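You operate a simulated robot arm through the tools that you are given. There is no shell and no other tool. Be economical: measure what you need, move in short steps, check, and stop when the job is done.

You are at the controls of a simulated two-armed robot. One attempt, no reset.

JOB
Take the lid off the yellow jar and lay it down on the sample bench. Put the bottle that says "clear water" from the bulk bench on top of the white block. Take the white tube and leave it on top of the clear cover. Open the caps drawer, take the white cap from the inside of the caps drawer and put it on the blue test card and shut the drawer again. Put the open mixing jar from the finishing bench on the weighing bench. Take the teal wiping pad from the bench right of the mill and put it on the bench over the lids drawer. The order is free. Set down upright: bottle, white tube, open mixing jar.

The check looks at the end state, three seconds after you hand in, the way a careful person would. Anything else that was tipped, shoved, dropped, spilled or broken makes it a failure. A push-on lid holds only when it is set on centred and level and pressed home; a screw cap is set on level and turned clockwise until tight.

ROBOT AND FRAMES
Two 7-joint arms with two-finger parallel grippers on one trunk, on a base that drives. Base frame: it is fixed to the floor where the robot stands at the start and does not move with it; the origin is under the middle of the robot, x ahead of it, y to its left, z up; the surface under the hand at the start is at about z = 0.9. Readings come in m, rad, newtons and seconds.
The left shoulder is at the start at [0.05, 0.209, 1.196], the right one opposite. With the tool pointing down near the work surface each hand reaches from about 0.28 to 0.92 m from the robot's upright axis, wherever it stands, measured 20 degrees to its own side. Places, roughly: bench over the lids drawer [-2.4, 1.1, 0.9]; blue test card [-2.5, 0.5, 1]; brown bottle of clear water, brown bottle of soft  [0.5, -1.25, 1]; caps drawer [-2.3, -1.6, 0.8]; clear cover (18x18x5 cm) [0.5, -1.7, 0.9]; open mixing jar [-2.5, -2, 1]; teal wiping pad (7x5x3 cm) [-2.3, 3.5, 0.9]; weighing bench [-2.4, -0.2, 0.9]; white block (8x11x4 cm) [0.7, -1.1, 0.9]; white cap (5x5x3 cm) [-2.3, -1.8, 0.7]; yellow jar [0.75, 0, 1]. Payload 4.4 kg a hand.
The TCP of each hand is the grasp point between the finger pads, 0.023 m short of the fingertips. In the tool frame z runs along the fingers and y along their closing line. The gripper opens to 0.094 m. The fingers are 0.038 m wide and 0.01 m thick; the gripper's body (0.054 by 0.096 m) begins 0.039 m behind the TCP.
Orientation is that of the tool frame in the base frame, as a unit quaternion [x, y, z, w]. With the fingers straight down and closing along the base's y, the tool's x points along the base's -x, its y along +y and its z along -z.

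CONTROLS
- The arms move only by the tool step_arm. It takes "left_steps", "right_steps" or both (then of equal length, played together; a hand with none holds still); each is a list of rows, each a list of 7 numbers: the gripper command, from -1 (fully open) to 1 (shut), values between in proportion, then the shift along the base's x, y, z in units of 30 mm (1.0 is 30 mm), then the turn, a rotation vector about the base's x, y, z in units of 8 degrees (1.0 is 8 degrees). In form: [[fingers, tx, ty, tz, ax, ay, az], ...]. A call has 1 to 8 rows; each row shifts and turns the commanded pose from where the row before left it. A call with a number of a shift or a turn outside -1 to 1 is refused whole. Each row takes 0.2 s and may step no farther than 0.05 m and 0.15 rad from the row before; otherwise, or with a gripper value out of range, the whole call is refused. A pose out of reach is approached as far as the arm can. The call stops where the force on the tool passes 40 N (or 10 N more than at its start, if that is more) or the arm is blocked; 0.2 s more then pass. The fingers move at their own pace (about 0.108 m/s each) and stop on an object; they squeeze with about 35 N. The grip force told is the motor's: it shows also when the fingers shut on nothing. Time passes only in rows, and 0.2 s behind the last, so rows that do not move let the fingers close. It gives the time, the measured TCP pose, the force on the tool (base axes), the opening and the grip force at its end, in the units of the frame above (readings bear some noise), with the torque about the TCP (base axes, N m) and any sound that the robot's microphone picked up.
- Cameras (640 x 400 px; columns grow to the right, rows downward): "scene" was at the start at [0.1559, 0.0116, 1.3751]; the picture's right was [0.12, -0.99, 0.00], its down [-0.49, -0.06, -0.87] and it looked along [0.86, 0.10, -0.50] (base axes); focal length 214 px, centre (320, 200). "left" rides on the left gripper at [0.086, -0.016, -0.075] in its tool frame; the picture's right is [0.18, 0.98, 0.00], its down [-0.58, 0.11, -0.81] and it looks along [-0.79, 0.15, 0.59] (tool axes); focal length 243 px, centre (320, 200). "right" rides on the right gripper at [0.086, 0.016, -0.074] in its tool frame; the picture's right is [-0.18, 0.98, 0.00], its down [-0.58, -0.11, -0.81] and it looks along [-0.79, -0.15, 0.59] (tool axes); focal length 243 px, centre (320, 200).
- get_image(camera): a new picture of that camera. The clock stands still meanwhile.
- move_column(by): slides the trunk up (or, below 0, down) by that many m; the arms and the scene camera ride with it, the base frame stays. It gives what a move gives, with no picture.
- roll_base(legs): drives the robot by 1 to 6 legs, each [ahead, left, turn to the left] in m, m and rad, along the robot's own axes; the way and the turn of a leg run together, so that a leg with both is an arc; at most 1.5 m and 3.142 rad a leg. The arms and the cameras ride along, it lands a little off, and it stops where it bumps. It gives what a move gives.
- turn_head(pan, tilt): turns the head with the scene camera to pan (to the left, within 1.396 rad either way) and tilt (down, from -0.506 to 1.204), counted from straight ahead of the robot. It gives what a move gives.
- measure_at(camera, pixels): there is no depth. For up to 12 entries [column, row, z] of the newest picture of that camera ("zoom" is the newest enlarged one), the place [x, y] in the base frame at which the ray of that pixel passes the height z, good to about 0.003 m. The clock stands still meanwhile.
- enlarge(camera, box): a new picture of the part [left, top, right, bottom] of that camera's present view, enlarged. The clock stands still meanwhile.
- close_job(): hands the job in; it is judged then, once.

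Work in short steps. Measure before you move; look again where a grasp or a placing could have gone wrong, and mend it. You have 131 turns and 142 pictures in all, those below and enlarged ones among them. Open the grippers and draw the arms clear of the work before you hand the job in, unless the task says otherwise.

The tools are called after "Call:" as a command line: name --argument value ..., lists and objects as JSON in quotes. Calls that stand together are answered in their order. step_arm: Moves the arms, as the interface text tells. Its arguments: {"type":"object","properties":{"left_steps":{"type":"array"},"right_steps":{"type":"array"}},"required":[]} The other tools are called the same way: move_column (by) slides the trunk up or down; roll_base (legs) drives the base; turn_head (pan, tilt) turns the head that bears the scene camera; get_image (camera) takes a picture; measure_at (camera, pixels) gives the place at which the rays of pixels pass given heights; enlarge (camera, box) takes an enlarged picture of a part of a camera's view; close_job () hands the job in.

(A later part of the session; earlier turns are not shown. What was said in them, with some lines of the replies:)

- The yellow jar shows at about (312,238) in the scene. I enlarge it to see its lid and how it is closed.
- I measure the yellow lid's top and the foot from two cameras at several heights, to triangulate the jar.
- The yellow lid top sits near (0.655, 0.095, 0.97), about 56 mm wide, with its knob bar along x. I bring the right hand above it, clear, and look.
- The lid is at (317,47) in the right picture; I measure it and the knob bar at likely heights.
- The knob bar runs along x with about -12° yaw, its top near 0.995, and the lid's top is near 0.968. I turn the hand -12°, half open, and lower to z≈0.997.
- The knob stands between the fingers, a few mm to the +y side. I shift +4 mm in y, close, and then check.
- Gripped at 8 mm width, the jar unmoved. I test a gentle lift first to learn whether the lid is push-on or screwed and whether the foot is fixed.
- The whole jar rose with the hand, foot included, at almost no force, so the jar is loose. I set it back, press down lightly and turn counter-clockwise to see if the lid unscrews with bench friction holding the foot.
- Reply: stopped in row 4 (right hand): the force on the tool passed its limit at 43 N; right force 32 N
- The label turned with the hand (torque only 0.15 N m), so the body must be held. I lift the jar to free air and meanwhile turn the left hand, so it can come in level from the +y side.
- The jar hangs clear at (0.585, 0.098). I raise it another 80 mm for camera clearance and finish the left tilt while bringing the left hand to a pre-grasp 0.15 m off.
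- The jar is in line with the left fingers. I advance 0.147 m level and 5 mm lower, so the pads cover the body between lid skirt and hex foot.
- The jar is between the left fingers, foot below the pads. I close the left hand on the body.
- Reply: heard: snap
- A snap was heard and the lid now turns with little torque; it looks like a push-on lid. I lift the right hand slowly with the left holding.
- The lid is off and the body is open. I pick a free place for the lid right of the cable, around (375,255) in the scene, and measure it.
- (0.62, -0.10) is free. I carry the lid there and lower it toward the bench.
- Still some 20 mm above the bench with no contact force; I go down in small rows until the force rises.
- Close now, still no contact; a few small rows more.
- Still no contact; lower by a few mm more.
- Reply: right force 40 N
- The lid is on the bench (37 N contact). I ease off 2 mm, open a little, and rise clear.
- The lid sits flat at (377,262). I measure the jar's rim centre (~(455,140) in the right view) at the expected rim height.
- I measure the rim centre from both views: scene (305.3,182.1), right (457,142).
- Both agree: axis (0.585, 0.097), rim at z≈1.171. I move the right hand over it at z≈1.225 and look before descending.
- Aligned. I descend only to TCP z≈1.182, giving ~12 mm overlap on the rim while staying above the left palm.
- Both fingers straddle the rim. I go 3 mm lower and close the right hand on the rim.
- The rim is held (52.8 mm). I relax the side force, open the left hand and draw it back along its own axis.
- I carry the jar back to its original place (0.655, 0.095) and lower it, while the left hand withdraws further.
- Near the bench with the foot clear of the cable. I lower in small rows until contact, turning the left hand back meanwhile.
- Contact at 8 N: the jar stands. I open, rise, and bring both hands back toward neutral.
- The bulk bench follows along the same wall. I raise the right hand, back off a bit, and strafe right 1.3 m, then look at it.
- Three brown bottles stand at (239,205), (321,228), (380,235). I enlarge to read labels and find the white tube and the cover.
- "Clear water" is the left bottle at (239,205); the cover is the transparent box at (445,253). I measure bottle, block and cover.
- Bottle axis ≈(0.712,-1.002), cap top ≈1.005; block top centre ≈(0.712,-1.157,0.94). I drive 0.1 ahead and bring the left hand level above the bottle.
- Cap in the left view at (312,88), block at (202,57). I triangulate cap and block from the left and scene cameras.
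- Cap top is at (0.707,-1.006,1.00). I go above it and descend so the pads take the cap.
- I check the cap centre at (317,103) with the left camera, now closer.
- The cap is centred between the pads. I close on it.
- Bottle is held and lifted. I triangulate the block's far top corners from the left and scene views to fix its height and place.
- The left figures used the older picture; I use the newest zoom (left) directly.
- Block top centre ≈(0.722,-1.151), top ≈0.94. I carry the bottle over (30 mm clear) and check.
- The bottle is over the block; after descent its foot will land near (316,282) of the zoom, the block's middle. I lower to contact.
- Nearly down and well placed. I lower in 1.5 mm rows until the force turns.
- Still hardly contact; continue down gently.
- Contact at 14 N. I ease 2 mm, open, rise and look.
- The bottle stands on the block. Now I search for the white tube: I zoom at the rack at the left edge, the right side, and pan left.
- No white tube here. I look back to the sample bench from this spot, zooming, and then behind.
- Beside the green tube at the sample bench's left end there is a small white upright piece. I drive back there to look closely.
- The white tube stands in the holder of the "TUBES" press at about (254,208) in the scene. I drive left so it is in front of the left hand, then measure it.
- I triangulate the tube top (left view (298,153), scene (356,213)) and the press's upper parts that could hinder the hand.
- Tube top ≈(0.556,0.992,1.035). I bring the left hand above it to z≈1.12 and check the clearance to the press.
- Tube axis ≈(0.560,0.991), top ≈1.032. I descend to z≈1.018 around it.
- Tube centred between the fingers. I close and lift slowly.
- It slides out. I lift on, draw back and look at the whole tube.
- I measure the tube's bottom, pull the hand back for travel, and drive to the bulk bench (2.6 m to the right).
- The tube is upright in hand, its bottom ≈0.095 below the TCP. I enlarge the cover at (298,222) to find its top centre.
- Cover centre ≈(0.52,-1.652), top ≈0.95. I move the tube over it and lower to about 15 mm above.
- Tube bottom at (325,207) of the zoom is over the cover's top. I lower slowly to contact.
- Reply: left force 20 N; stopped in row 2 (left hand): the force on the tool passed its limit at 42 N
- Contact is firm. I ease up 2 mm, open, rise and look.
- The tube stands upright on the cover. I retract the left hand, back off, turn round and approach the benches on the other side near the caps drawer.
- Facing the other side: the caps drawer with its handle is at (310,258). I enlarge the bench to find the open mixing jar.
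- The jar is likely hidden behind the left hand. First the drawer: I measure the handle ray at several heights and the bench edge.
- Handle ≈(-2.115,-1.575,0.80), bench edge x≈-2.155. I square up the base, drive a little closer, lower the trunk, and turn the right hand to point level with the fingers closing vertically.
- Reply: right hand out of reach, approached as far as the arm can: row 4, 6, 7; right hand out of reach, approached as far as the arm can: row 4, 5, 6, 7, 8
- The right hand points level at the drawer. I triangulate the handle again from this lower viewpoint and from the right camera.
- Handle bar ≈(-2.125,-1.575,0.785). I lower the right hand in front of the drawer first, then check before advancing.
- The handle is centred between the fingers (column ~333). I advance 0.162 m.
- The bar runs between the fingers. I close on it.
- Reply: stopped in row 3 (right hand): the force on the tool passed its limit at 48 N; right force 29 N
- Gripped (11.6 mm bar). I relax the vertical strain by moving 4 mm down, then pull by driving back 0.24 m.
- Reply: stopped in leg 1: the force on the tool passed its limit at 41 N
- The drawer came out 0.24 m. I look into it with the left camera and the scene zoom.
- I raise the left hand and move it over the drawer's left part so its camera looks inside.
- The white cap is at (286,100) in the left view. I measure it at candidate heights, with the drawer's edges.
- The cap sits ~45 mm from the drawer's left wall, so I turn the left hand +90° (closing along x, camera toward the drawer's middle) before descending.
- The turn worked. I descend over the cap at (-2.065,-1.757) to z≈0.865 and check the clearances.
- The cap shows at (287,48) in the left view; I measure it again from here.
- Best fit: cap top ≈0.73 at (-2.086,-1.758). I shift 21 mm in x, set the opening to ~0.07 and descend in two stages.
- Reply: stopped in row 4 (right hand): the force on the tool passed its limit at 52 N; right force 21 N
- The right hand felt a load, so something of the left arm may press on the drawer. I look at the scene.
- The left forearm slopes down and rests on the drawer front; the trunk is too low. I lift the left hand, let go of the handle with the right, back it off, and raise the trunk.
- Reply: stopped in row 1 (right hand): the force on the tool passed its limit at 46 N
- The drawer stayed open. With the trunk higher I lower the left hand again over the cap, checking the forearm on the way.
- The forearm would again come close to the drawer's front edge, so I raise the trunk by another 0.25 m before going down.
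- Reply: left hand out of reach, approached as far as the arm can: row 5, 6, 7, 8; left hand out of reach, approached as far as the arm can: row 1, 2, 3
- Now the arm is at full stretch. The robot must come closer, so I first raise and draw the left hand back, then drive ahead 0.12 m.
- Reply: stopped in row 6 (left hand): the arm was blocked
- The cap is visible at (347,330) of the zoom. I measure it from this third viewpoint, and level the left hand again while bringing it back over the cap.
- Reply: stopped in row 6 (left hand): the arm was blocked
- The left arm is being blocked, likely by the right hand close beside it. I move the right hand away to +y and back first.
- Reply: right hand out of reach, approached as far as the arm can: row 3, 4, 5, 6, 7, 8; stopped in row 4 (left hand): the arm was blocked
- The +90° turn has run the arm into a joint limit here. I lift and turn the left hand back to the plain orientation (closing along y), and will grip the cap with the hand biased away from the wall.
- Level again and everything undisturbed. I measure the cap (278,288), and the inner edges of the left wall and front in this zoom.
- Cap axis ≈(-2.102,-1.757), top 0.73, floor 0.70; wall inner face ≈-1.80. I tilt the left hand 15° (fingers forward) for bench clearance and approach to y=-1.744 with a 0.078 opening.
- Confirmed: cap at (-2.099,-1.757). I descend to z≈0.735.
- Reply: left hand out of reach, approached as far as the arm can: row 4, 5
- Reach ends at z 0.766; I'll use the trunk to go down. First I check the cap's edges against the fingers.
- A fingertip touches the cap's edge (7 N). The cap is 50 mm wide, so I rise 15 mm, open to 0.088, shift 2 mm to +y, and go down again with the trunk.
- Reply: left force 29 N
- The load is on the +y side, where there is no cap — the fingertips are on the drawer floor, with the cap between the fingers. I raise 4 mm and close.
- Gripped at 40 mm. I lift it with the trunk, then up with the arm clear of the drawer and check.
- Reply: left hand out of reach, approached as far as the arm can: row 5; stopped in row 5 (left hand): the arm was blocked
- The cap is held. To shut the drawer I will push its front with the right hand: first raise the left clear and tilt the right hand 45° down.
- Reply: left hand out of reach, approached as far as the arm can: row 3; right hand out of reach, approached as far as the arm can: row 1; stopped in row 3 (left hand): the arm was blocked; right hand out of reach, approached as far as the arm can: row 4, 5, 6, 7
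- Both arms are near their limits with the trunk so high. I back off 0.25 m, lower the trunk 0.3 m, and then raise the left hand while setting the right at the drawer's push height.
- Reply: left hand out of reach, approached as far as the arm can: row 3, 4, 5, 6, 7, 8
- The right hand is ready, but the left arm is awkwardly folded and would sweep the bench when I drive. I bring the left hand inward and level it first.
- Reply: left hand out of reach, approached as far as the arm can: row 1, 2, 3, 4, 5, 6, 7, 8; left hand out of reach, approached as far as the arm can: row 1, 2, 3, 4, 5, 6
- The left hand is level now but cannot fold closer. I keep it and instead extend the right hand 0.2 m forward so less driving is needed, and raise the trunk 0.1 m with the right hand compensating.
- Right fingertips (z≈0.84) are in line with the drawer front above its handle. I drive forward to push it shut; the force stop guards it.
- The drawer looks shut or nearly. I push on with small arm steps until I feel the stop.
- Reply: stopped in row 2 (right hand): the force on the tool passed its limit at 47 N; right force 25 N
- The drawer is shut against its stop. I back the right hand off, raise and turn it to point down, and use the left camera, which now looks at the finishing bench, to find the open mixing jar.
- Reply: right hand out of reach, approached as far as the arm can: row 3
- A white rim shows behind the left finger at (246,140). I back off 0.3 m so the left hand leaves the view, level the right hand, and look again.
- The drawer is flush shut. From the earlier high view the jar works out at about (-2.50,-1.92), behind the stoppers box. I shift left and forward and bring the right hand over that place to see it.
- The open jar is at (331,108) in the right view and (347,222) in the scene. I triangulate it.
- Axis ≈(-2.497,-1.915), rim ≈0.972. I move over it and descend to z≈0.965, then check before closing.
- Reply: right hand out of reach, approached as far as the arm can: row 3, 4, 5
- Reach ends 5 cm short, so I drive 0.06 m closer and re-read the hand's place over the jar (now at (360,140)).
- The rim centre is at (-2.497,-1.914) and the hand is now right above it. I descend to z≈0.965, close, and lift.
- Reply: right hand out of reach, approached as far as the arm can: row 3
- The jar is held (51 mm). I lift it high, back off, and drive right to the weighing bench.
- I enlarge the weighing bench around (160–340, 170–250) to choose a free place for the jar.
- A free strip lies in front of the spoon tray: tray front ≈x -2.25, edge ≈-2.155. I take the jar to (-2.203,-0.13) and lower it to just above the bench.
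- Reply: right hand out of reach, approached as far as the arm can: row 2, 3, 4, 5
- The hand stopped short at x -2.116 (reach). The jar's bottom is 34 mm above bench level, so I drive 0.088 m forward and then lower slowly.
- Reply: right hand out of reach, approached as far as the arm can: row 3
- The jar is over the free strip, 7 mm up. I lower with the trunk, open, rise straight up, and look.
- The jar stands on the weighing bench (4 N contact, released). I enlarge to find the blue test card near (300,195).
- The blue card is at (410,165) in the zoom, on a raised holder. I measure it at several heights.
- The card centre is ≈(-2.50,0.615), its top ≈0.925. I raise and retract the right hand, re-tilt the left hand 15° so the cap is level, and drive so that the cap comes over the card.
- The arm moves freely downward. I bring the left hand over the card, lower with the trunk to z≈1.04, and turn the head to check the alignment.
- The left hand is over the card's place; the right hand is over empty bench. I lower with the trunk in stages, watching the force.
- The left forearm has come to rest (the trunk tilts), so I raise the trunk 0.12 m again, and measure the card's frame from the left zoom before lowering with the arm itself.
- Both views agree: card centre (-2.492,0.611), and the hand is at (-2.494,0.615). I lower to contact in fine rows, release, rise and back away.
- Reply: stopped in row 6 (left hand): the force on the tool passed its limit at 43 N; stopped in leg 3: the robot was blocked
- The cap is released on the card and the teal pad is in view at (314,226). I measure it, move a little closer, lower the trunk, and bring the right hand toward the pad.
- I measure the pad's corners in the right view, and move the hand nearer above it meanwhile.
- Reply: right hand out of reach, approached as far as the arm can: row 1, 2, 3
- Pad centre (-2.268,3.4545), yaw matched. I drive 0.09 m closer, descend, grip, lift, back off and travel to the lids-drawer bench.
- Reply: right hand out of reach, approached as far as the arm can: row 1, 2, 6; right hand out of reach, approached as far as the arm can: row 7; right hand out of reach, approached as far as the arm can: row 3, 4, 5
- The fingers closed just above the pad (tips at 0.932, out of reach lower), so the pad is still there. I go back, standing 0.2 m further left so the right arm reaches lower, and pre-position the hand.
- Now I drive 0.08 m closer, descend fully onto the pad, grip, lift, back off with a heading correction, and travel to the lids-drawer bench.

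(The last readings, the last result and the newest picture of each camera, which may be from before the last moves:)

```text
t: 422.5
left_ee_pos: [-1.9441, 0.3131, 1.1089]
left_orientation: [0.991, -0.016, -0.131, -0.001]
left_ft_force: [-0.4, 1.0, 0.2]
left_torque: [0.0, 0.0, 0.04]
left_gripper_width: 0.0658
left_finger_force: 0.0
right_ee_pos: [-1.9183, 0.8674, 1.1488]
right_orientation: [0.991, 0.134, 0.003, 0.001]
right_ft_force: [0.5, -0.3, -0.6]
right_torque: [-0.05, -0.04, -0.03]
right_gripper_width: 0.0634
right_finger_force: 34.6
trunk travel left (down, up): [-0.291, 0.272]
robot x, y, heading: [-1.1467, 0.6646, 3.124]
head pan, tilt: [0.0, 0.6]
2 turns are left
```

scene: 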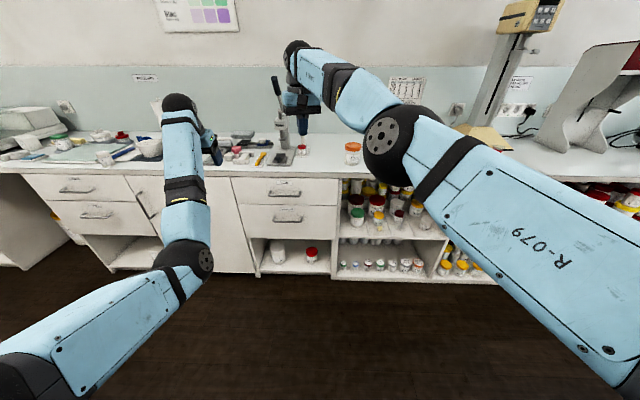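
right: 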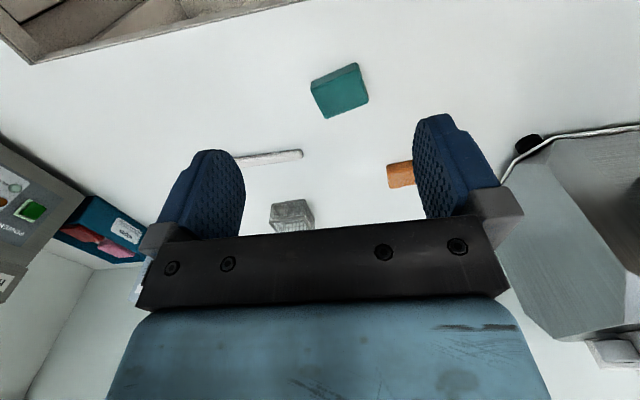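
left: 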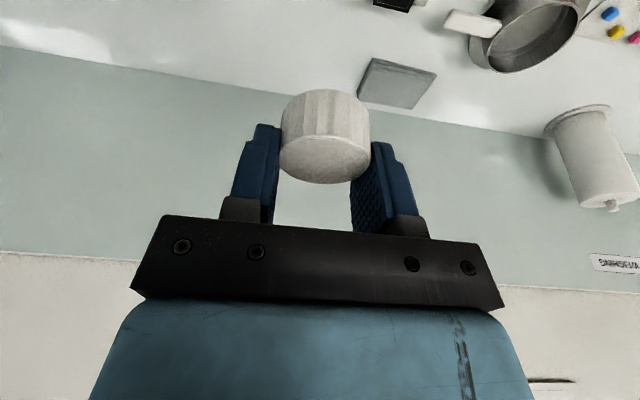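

The pad is held (63 mm). I drive so the hand is over the free bench spot (-2.215,0.95), lower to bench height, release, rise and back clear.

Call:
roll_base --legs '[[0, -0.083, 0], [0.297, 0, 0]]'

Call:
step_arm --right_steps '[[1, 0, 0, -1, 0, 0, 0], [1, 0, 0, -1, 0, 0, 0], [1, 0, 0, -1, 0, 0, 0], [1, 0, 0, -1, 0, 0, 0], [1, 0, 0, -1, 0, 0, 0], [1, 0, 0, -1, 0, 0, 0], [1, 0, 0, -0.9, 0, 0, 0], [1, 0, 0, -0.2, 0, 0, 0]]'

Call:
step_arm --right_steps '[[1, 0, 0, -0.1, 0, 0, 0], [0.2, 0, 0, 0, 0, 0, 0], [-0.6, 0, 0, 0, 0, 0, 0], [-1, 0, 0, 0, 0, 0, 0], [-1, 0, 0, 0.5, 0, 0, 0], [-1, 0, 0, 1, 0, 0, 0], [-1, 0, 0, 1, 0, 0, 0], [-1, 0, 0, 1, 0, 0, 0]]'

Call:
step_arm --right_steps '[[-1, 0, 0, 1, 0, 0, 0], [-1, 0, 0, 1, 0, 0, 0], [-1, 0, 0, 1, 0, 0, 0]]' --left_steps '[[-1, 0, 0, 0, 0, 0, 0], [-1, 0, 0, 0, 0, 0, 0], [-1, 0, 0, 0, 0, 0, 0]]'

Call:
roll_base --legs '[[-0.4, 0, 0]]'

Call:
get_image --camera "scene"

```text
t: 425.5
left_ee_pos: [-2.2398, 0.4032, 1.1086]
left_orientation: [0.991, -0.015, -0.132, -0.001]
left_ft_force: [0.4, 0.4, -0.5]
left_torque: [-0.01, 0.03, 0.0]
left_gripper_width: 0.0656
left_finger_force: 0.1
right_ee_pos: [-2.2151, 0.9536, 1.1491]
right_orientation: [0.991, 0.136, 0.003, 0.002]
right_ft_force: [0.0, -0.7, -0.3]
right_torque: [-0.01, -0.02, -0.01]
right_gripper_width: 0.0636
right_finger_force: 35.0
trunk travel left (down, up): [-0.291, 0.272]
robot x, y, heading: [-1.4472, 0.7548, 3.121]
head pan, tilt: [0.0, 0.6]
```

```text
t: 427.3
left_ee_pos: [-2.2403, 0.4031, 1.1093]
left_orientation: [0.991, -0.014, -0.132, -0.001]
left_ft_force: [-0.2, 0.7, -0.1]
left_torque: [0.0, 0.03, -0.01]
left_gripper_width: 0.0659
left_finger_force: 0.0
right_ee_pos: [-2.2158, 0.9563, 0.9373]
right_orientation: [0.991, 0.136, 0.003, 0.002]
right_ft_force: [0.5, -0.1, 0.2]
right_torque: [0.0, 0.01, 0.0]
right_gripper_width: 0.0634
right_finger_force: 34.7
trunk travel left (down, up): [-0.291, 0.272]
robot x, y, heading: [-1.4416, 0.7525, 3.125]
head pan, tilt: [0.0, 0.6]
```

```text
t: 429.1
left_ee_pos: [-2.2396, 0.402, 1.1093]
left_orientation: [0.991, -0.014, -0.132, -0.001]
left_ft_force: [0.1, 0.3, 0.1]
left_torque: [0.03, 0.02, -0.03]
left_gripper_width: 0.0658
left_finger_force: 0.1
right_ee_pos: [-2.215, 0.9532, 1.0391]
right_orientation: [0.991, 0.136, 0.002, 0.001]
right_ft_force: [0.0, 0.2, -0.3]
right_torque: [-0.01, 0.02, 0.05]
right_gripper_width: 0.0941
right_finger_force: 0.0
trunk travel left (down, up): [-0.291, 0.272]
robot x, y, heading: [-1.4446, 0.7489, 3.123]
head pan, tilt: [0.0, 0.6]
```

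```text
t: 429.9
left_ee_pos: [-2.2397, 0.4038, 1.1082]
left_orientation: [0.991, -0.015, -0.132, -0.002]
left_ft_force: [-0.4, -0.2, 0.1]
left_torque: [-0.03, -0.01, 0.0]
left_gripper_width: 0.0943
left_finger_force: 0.1
right_ee_pos: [-2.2132, 0.9532, 1.1297]
right_orientation: [0.991, 0.137, 0.003, 0.002]
right_ft_force: [0.3, -0.2, 0.0]
right_torque: [0.0, 0.03, 0.0]
right_gripper_width: 0.0939
right_finger_force: 0.0
trunk travel left (down, up): [-0.291, 0.272]
robot x, y, heading: [-1.445, 0.7536, 3.126]
head pan, tilt: [0.0, 0.6]
```

```text
t: 432.4
left_ee_pos: [-1.8395, 0.3969, 1.1086]
left_orientation: [0.991, -0.015, -0.132, -0.001]
left_ft_force: [0.2, -0.2, -0.4]
left_torque: [0.0, 0.02, 0.03]
left_gripper_width: 0.0938
left_finger_force: 0.1
right_ee_pos: [-1.8129, 0.9469, 1.1296]
right_orientation: [0.991, 0.136, 0.004, 0.002]
right_ft_force: [0.5, -0.7, 0.0]
right_torque: [0.01, 0.06, 0.0]
right_gripper_width: 0.094
right_finger_force: 0.1
trunk travel left (down, up): [-0.291, 0.272]
robot x, y, heading: [-1.0454, 0.7445, 3.121]
head pan, tilt: [0.0, 0.6]
```

```text
0 pictures are left
1 turns are left
```

scene: 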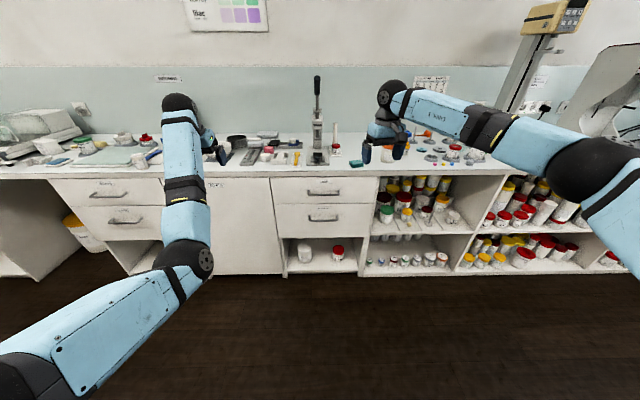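

The teal pad lies on the bench above the lids drawer at (356,162). Both hands are open and clear of the work, so I hand the job in.

Call:
close_job

```text
The job is handed in.
```

I did all six tasks and handed the job in. The cap on the blue card and the pad over the lids drawer got the least checking, because I ran out of pictures and turns.

- **Yellow jar lid:** off and flat on the sample bench. The open jar is back in its original place.
- **Clear water bottle:** upright on the white block, seen in a picture.
- **White tube:** upright on the clear cover, seen in a picture. It came from the "TUBES" holder at the left end of the sample bench.
- **White cap:** set on the blue test card and released. Two measurements of the card agreed to within 1 to 2 cm, but I took no picture afterwards. It was pressed down to about 43 N.
- **Caps drawer:** pushed shut against its stop; it looked flush in a later picture.
- **Open mixing jar:** upright at the front edge of the weighing bench, released at light contact, with no picture afterwards. I took it to be the one open jar on the finishing bench, labelled only "cream".
- **Teal wiping pad:** on the bench toward the right end of the lids drawer, seen in the last picture. It was released a few mm above the surface.

Along the way, the left forearm rested briefly on the drawer front and later stopped against something beside the test card. The base also bumped a bench at the far end. I saw nothing moved afterwards, but I did not check every spot.
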